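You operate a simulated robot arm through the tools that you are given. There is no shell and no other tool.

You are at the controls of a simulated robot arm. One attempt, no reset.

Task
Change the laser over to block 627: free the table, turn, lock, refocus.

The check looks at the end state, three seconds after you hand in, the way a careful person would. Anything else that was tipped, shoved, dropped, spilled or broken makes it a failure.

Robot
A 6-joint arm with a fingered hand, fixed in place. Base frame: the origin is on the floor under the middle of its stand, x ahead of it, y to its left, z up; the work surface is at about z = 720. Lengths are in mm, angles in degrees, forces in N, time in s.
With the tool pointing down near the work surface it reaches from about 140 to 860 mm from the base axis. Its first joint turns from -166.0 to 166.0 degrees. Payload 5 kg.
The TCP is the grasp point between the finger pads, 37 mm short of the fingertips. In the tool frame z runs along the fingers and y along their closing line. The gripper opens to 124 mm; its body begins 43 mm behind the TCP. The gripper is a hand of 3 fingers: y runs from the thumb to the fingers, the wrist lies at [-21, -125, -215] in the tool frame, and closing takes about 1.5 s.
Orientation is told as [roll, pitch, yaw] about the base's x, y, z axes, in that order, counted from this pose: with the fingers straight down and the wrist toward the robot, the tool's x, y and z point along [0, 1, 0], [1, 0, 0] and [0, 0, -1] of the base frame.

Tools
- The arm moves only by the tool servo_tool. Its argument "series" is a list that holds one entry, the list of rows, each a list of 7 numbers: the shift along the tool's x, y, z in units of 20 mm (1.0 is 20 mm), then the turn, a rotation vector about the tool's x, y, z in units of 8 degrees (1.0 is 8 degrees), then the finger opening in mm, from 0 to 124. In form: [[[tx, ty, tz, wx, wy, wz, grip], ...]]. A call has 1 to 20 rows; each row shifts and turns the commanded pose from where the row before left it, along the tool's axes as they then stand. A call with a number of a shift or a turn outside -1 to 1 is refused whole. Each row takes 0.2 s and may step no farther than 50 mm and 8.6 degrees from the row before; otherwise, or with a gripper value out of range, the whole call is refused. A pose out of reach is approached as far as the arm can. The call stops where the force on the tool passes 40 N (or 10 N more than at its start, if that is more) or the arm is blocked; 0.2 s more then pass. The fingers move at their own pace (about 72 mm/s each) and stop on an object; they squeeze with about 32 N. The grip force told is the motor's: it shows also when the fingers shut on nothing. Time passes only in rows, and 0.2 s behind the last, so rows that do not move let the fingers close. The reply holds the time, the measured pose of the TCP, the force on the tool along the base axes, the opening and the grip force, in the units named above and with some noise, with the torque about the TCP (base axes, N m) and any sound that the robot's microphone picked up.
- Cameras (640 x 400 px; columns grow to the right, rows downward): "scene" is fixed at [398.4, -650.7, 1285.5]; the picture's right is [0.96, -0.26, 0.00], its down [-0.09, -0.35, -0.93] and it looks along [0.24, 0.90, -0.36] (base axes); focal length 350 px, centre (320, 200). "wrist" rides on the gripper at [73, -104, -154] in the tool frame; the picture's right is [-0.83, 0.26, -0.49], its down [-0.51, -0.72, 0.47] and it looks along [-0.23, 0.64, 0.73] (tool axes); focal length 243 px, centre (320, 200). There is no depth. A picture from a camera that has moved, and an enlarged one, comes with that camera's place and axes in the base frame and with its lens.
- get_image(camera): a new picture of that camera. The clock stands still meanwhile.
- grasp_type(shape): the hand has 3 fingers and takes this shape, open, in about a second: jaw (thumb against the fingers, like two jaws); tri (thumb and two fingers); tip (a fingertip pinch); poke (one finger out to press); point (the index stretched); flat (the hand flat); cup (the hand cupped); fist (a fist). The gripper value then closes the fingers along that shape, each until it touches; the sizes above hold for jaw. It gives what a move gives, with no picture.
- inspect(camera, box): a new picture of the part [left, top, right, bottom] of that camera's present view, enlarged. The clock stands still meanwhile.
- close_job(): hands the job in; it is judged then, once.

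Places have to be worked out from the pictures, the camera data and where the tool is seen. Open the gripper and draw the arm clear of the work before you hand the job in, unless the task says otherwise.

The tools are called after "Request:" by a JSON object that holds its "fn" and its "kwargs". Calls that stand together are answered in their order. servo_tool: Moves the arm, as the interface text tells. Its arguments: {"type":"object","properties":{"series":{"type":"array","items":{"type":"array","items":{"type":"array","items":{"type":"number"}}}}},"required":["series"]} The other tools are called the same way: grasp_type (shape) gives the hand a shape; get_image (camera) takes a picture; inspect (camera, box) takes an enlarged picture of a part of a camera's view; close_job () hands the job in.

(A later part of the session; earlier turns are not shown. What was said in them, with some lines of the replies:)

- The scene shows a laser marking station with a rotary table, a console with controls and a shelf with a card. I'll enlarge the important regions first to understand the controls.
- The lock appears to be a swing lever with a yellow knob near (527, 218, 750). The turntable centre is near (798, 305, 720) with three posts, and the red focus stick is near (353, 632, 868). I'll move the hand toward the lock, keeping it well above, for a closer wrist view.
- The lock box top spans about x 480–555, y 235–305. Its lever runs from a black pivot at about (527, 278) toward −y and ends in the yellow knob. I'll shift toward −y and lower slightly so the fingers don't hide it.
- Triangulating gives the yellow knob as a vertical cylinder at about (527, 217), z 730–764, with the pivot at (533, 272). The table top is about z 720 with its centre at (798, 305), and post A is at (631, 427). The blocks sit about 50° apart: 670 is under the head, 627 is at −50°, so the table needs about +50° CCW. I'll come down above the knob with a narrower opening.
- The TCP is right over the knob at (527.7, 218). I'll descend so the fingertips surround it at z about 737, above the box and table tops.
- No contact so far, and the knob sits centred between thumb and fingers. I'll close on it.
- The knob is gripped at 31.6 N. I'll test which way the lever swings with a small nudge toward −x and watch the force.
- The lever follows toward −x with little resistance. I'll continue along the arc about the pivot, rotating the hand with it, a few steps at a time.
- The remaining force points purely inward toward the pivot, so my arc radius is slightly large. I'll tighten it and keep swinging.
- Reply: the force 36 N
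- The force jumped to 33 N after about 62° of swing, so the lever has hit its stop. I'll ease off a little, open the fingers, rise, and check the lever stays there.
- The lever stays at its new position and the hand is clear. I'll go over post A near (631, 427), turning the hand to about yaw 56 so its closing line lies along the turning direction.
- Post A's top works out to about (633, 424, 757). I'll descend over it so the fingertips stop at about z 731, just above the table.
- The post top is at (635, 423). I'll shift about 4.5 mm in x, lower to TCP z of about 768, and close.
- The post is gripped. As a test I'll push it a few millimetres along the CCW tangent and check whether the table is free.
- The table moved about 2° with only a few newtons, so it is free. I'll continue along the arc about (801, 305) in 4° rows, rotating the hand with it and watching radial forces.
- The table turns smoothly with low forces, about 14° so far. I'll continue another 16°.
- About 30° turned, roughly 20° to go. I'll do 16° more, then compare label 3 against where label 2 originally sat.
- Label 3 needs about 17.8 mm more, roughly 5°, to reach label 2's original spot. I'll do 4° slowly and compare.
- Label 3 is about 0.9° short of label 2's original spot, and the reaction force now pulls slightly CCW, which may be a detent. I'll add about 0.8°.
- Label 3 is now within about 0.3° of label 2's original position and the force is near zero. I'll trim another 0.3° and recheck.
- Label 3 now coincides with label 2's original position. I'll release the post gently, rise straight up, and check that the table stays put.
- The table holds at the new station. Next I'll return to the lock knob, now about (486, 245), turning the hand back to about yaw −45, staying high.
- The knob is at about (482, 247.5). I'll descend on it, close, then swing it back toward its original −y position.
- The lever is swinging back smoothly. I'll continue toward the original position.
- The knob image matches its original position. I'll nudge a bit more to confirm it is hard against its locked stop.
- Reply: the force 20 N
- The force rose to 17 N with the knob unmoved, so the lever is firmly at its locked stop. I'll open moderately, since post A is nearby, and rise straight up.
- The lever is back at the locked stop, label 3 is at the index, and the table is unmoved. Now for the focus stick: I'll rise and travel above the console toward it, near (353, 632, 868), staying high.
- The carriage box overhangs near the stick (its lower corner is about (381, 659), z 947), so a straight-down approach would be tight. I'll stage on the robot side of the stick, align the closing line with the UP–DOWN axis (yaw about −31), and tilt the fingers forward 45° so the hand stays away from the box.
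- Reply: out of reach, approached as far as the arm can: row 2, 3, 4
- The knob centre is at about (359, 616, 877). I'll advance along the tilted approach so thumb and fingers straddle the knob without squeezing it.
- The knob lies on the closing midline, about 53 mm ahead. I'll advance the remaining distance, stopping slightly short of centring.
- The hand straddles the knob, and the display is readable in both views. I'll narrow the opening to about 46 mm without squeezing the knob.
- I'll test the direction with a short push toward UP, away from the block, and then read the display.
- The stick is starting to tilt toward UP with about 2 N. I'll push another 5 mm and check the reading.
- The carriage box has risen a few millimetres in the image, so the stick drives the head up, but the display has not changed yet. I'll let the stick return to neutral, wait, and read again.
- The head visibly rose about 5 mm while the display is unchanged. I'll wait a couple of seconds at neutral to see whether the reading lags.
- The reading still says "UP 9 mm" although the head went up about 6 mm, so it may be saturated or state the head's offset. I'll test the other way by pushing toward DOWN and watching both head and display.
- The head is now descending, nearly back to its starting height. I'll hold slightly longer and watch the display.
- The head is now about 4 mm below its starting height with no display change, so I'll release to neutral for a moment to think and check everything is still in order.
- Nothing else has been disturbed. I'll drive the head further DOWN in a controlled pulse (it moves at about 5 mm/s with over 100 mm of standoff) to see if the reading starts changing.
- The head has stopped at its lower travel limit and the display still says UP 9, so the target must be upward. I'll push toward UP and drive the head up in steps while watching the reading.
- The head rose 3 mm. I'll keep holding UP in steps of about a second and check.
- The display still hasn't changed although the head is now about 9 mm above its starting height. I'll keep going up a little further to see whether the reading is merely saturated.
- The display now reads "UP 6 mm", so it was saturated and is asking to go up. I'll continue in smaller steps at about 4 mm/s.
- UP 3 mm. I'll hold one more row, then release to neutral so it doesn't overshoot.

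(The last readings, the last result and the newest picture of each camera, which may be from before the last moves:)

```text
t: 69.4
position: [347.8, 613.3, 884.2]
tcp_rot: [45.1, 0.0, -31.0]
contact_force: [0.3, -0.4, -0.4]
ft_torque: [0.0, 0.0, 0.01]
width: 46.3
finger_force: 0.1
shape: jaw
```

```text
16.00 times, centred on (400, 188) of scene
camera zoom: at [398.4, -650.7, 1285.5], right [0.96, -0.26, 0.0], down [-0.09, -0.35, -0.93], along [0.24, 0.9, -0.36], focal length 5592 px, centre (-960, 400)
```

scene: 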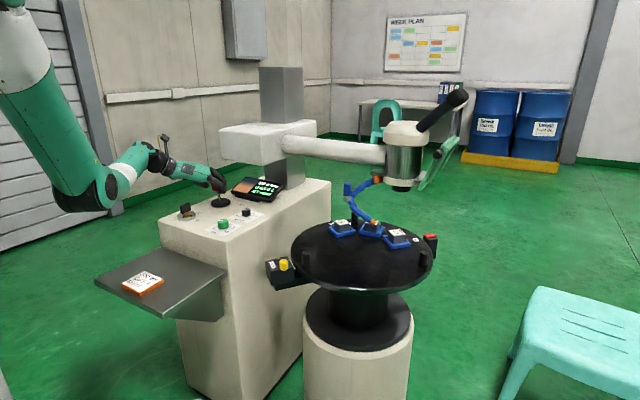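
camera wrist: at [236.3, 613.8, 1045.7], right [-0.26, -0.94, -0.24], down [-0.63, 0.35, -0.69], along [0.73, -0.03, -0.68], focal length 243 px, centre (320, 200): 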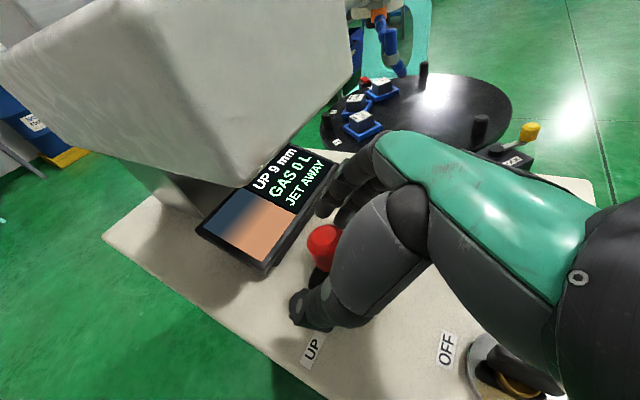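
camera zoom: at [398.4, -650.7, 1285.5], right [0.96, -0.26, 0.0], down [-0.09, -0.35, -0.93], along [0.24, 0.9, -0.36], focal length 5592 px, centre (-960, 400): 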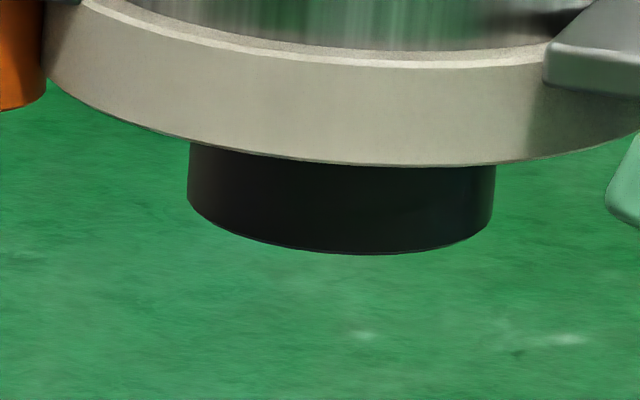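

UP 2 mm, actually about 1.6 mm by the pixel shift. I'll give one short pulse.

Request:
{"fn": "servo_tool", "kwargs": {"series": [[[0, -0.9, 0, 0, 0, 0, 46], [0, 0, 0, 0, 0, 0, 46], [0, 0.5, 0, 0, 0, 0, 46], [0, 0.4, 0, 0, 0, 0, 46], [0, 0, 0, 0, 0, 0, 46]]]}}

Request:
{"fn": "inspect", "kwargs": {"camera": "scene", "box": [190, 150, 290, 220]}}

Request:
{"fn": "inspect", "kwargs": {"camera": "scene", "box": [380, 175, 420, 200]}}

```text
t: 70.6
position: [346.1, 613.7, 884.4]
tcp_rot: [45.1, 0.0, -31.0]
contact_force: [-0.8, 0.1, 0.0]
ft_torque: [0.01, 0.02, 0.01]
width: 46.3
finger_force: 0.0
shape: jaw
```

```text
5.71 times, centred on (240, 185) of scene
camera zoom: at [398.4, -650.7, 1285.5], right [0.96, -0.26, 0.0], down [-0.09, -0.35, -0.93], along [0.24, 0.9, -0.36], focal length 1997 px, centre (777, 286)
```

zoom: 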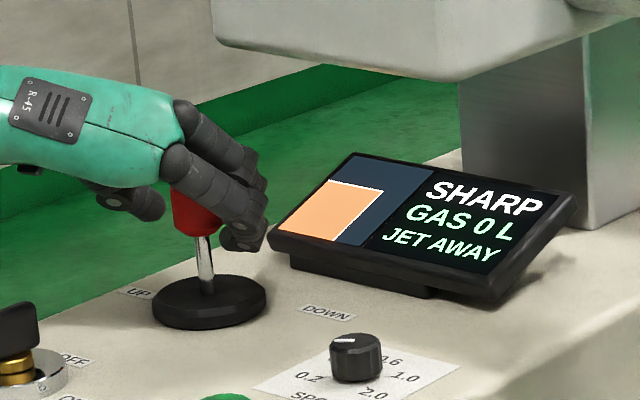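

```text
16.00 times, centred on (400, 188) of scene
camera zoom: at [398.4, -650.7, 1285.5], right [0.96, -0.26, 0.0], down [-0.09, -0.35, -0.93], along [0.24, 0.9, -0.36], focal length 5592 px, centre (-960, 400)
```

zoom: 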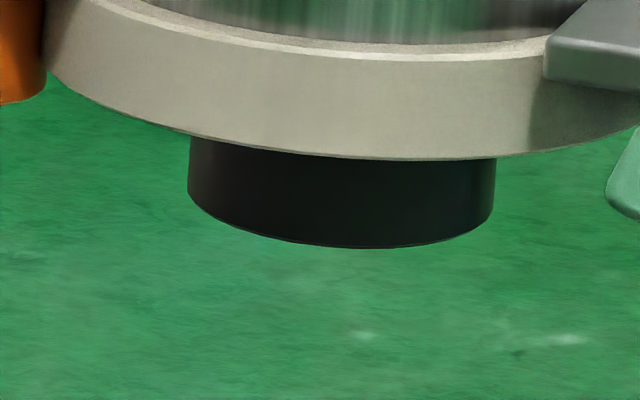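

The display now reads "SHARP" with a crisp picture. By pixel shift the residual is about 0.3 mm. I'll centre the hand on the knob without touching it, open, and back straight out along the approach path.

Request:
{"fn": "servo_tool", "kwargs": {"series": [[[0, 0.3, 0, 0, 0, 0, 46], [0, 0.25, 0, 0, 0, 0, 55], [0, 0, 0, 0, 0, 0, 70], [0, 0, 0, 0, 0, 0, 76], [0, 0, 0, 0, 0, 0, 76]]]}}

Request:
{"fn": "inspect", "kwargs": {"camera": "scene", "box": [190, 150, 290, 220]}}

Request:
{"fn": "inspect", "kwargs": {"camera": "wrist", "box": [190, 130, 390, 340]}}

```text
t: 71.8
position: [358.4, 606.7, 883.4]
tcp_rot: [45.1, 0.0, -30.9]
contact_force: [0.3, -1.2, -0.4]
ft_torque: [-0.01, 0.0, 0.01]
width: 75.4
finger_force: 0.0
shape: jaw
```

```text
5.71 times, centred on (240, 185) of scene
camera zoom: at [398.4, -650.7, 1285.5], right [0.96, -0.26, 0.0], down [-0.09, -0.35, -0.93], along [0.24, 0.9, -0.36], focal length 1997 px, centre (777, 286)
```

zoom: 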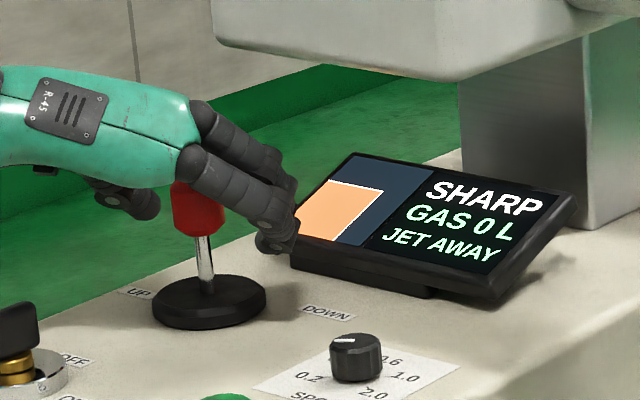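

```text
1.90 times, centred on (290, 235) of wrist
camera zoom: at [238.2, 612.7, 1044.8], right [-0.26, -0.94, -0.24], down [-0.63, 0.35, -0.69], along [0.73, -0.03, -0.68], focal length 462 px, centre (377, 133)
```

zoom: 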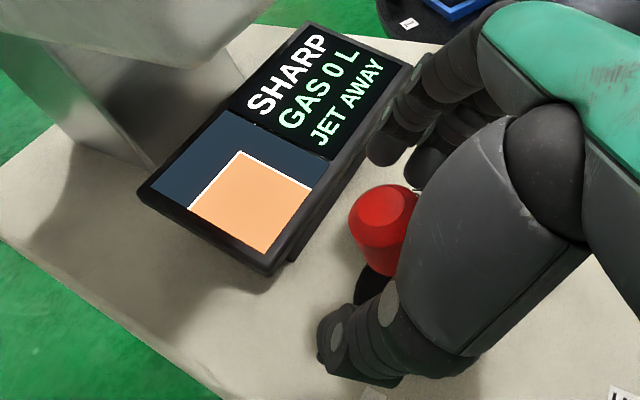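

The stick is upright and untouched and the display says SHARP. I'll withdraw along the reverse of the approach, away from the stick.

Request:
{"fn": "servo_tool", "kwargs": {"series": [[[0.16, 0, -0.7, 0, 0, 0, 76], [0.16, 0, -0.7, 0, 0, 0, 76], [0.16, 0, -0.7, 0, 0, 0, 76], [0.216, 0, -0.7, 0, 0, 0, 76], [0.216, 0, -0.7, 0, 0, 0, 76], [0.3, 0, -0.3, 0, 0, 0, 76], [0.3, 0, -0.3, 0, 0, 0, 76], [0, 0, 0, 0, 0, 0, 76]]]}}

Request:
{"fn": "get_image", "kwargs": {"camera": "scene"}}

Request:
{"fn": "inspect", "kwargs": {"camera": "scene", "box": [150, 110, 300, 230]}}

```text
t: 73.6
position: [337.3, 577.1, 964.0]
tcp_rot: [44.9, -0.1, -31.0]
contact_force: [0.1, -0.7, 0.4]
ft_torque: [0.02, -0.04, 0.0]
width: 75.5
finger_force: 0.1
shape: jaw
```

```text
taken
```

scene: 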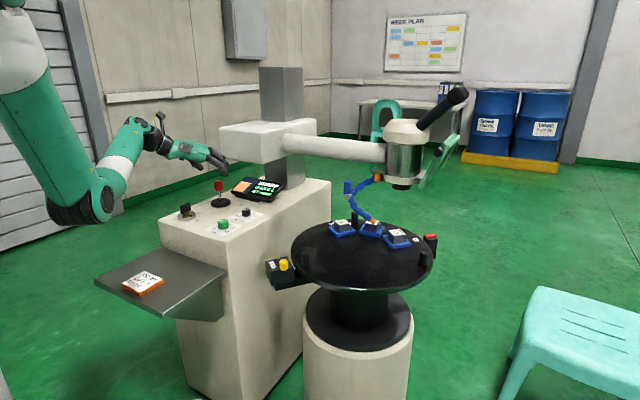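

```text
3.33 times, centred on (225, 170) of scene
camera zoom: at [398.4, -650.7, 1285.5], right [0.96, -0.26, 0.0], down [-0.09, -0.35, -0.93], along [0.24, 0.9, -0.36], focal length 1165 px, centre (637, 300)
```

zoom: 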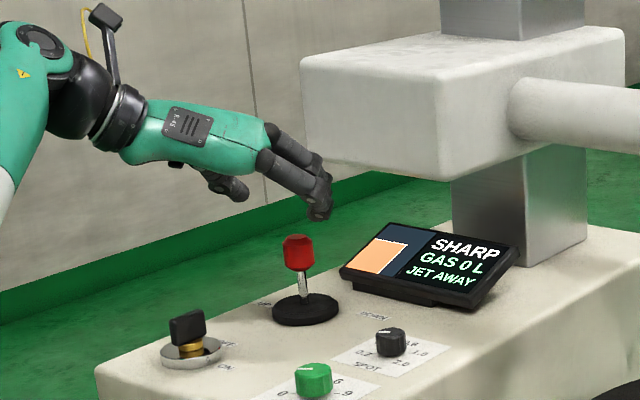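

The reading stays SHARP and the stick is upright. I'll raise the arm clear and then do a final check of the table, lock and console.

Request:
{"fn": "servo_tool", "kwargs": {"series": [[[0.65, 0, -0.7, 0, 0, 0, 90], [0.65, 0, -0.7, 0, 0, 0, 100], [0.65, 0, -0.7, 0, 0, 0, 110], [0.65, 0, -0.7, 0, 0, 0, 120], [0.65, 0, -0.7, 0, 0, 0, 120], [0, 0, 0, 0, 0, 0, 120], [0, 0, 0, 0, 0, 0, 120]]]}}

Request:
{"fn": "get_image", "kwargs": {"camera": "scene"}}

Request:
{"fn": "inspect", "kwargs": {"camera": "scene", "box": [260, 190, 450, 310]}}

Request:
{"fn": "inspect", "kwargs": {"camera": "scene", "box": [160, 160, 300, 248]}}

Request:
{"fn": "inspect", "kwargs": {"camera": "scene", "box": [400, 220, 450, 270]}}

Request:
{"fn": "inspect", "kwargs": {"camera": "scene", "box": [255, 245, 325, 295]}}

```text
t: 75.2
position: [336.9, 573.8, 1059.3]
tcp_rot: [45.0, -0.1, -31.0]
contact_force: [-0.9, 0.1, 0.4]
ft_torque: [0.01, -0.01, -0.02]
width: 119.8
finger_force: 0.0
shape: jaw
```

```text
taken
```

scene: 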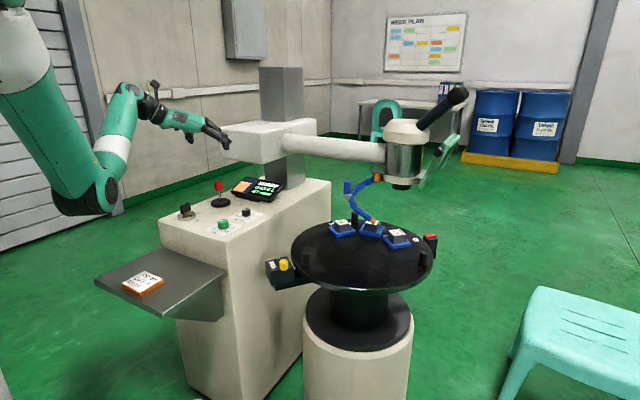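

```text
3.33 times, centred on (355, 250) of scene
camera zoom: at [398.4, -650.7, 1285.5], right [0.96, -0.26, 0.0], down [-0.09, -0.35, -0.93], along [0.24, 0.9, -0.36], focal length 1165 px, centre (203, 33)
```

zoom: 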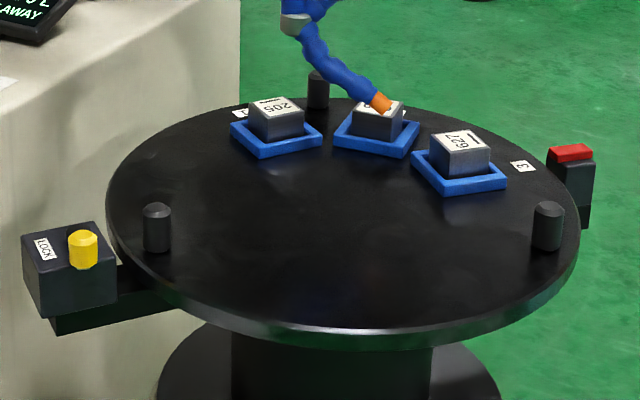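

```text
4.55 times, centred on (230, 204) of scene
camera zoom: at [398.4, -650.7, 1285.5], right [0.96, -0.26, 0.0], down [-0.09, -0.35, -0.93], along [0.24, 0.9, -0.36], focal length 1589 px, centre (729, 182)
```

zoom: 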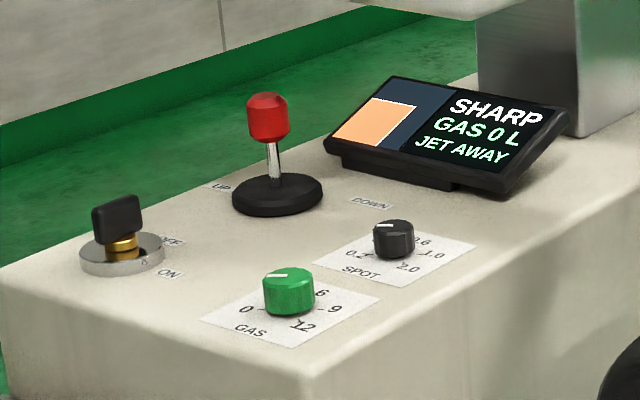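

```text
8.00 times, centred on (425, 245) of scene
camera zoom: at [398.4, -650.7, 1285.5], right [0.96, -0.26, 0.0], down [-0.09, -0.35, -0.93], along [0.24, 0.9, -0.36], focal length 2796 px, centre (-520, -160)
```

zoom: 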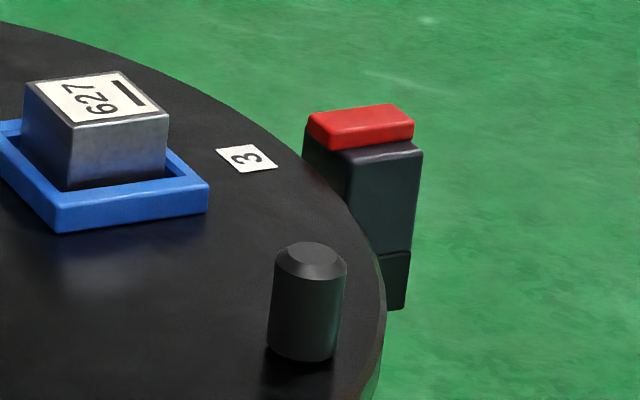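

```text
8.00 times, centred on (290, 270) of scene
camera zoom: at [398.4, -650.7, 1285.5], right [0.96, -0.26, 0.0], down [-0.09, -0.35, -0.93], along [0.24, 0.9, -0.36], focal length 2796 px, centre (560, -360)
```

zoom: 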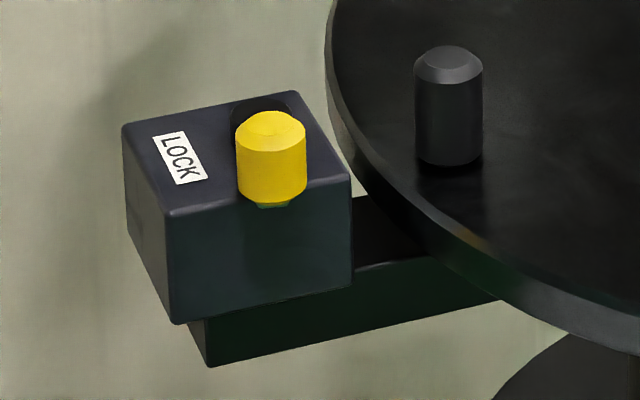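

Everything checks out: 627 at the index, lever locked, display SHARP, dials and key untouched. I'll lift the arm a bit more so it is well clear of the console and carriage.

Request:
{"fn": "servo_tool", "kwargs": {"series": [[[0.6, -0.3, -0.7, 0, 0, 0, 120], [0.6, -0.3, -0.7, 0, 0, 0, 120], [0.6, -0.3, -0.7, 0, 0, 0, 120], [0.6, -0.3, -0.7, 0, 0, 0, 120], [0.6, -0.3, -0.7, 0, 0, 0, 120], [0, 0, 0, 0, 0, 0, 120]]]}}

Request:
{"fn": "get_image", "kwargs": {"camera": "scene"}}

Request:
{"fn": "inspect", "kwargs": {"camera": "scene", "box": [220, 170, 290, 215]}}

```text
t: 76.6
position: [306.2, 583.4, 1149.8]
tcp_rot: [45.0, 0.0, -30.9]
contact_force: [-0.8, 0.4, -0.2]
ft_torque: [0.02, 0.02, 0.02]
width: 120.3
finger_force: 0.0
shape: jaw
```

```text
taken
```

scene: 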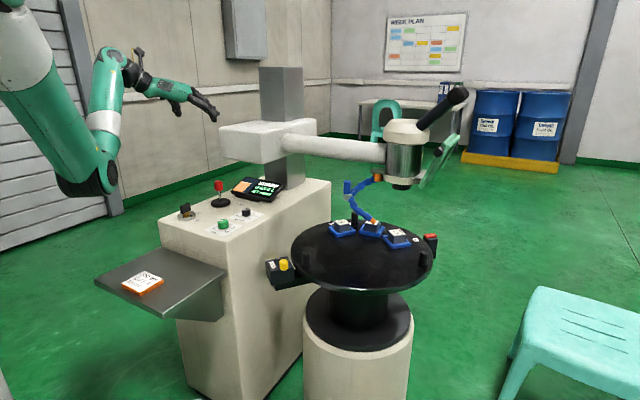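

```text
8.89 times, centred on (255, 192) of scene
camera zoom: at [398.4, -650.7, 1285.5], right [0.96, -0.26, 0.0], down [-0.09, -0.35, -0.93], along [0.24, 0.9, -0.36], focal length 3107 px, centre (898, 267)
```

zoom: 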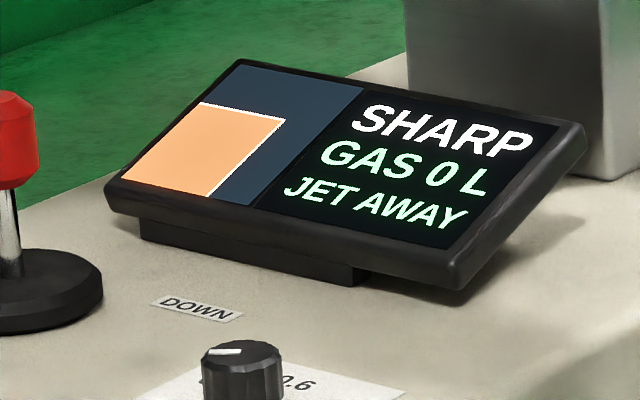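

The arm is clear with the gripper open. Block 627 is under the head, the lever is at its locked stop and the focus reads SHARP, so I'm handing in the job.

Request:
{"fn": "close_job", "kwargs": {}}

```text
The job is handed in.
```

The laser is changed over to block 627 and the job is handed in. I saw no verdict from the check.

- **Table:** I freed the lock lever and turned the table about 51° counter-clockwise. Label 3 now sits where label 2 was, so 627 is under the head in place of 670.
- **Lock:** The lever is back at its original position, hard against the stop. I did not push on the table afterwards to prove it holds.
- **Focus:** The display reads "SHARP". The head came up roughly 20 mm. The display's "UP 9 mm" appears to be the most it shows, so it did not change until the head was within about 9 mm of focus. While working out which way to go, I also ran the head down to what seemed to be its lower limit, about 4 mm below where it started.
- **Everything else:** The gas and spot dials, key switch, gas hose, card and other blocks were not touched. The display still shows "GAS 0 L" and "JET AWAY", as at the start.

The gripper is open and the arm is clear of the work.
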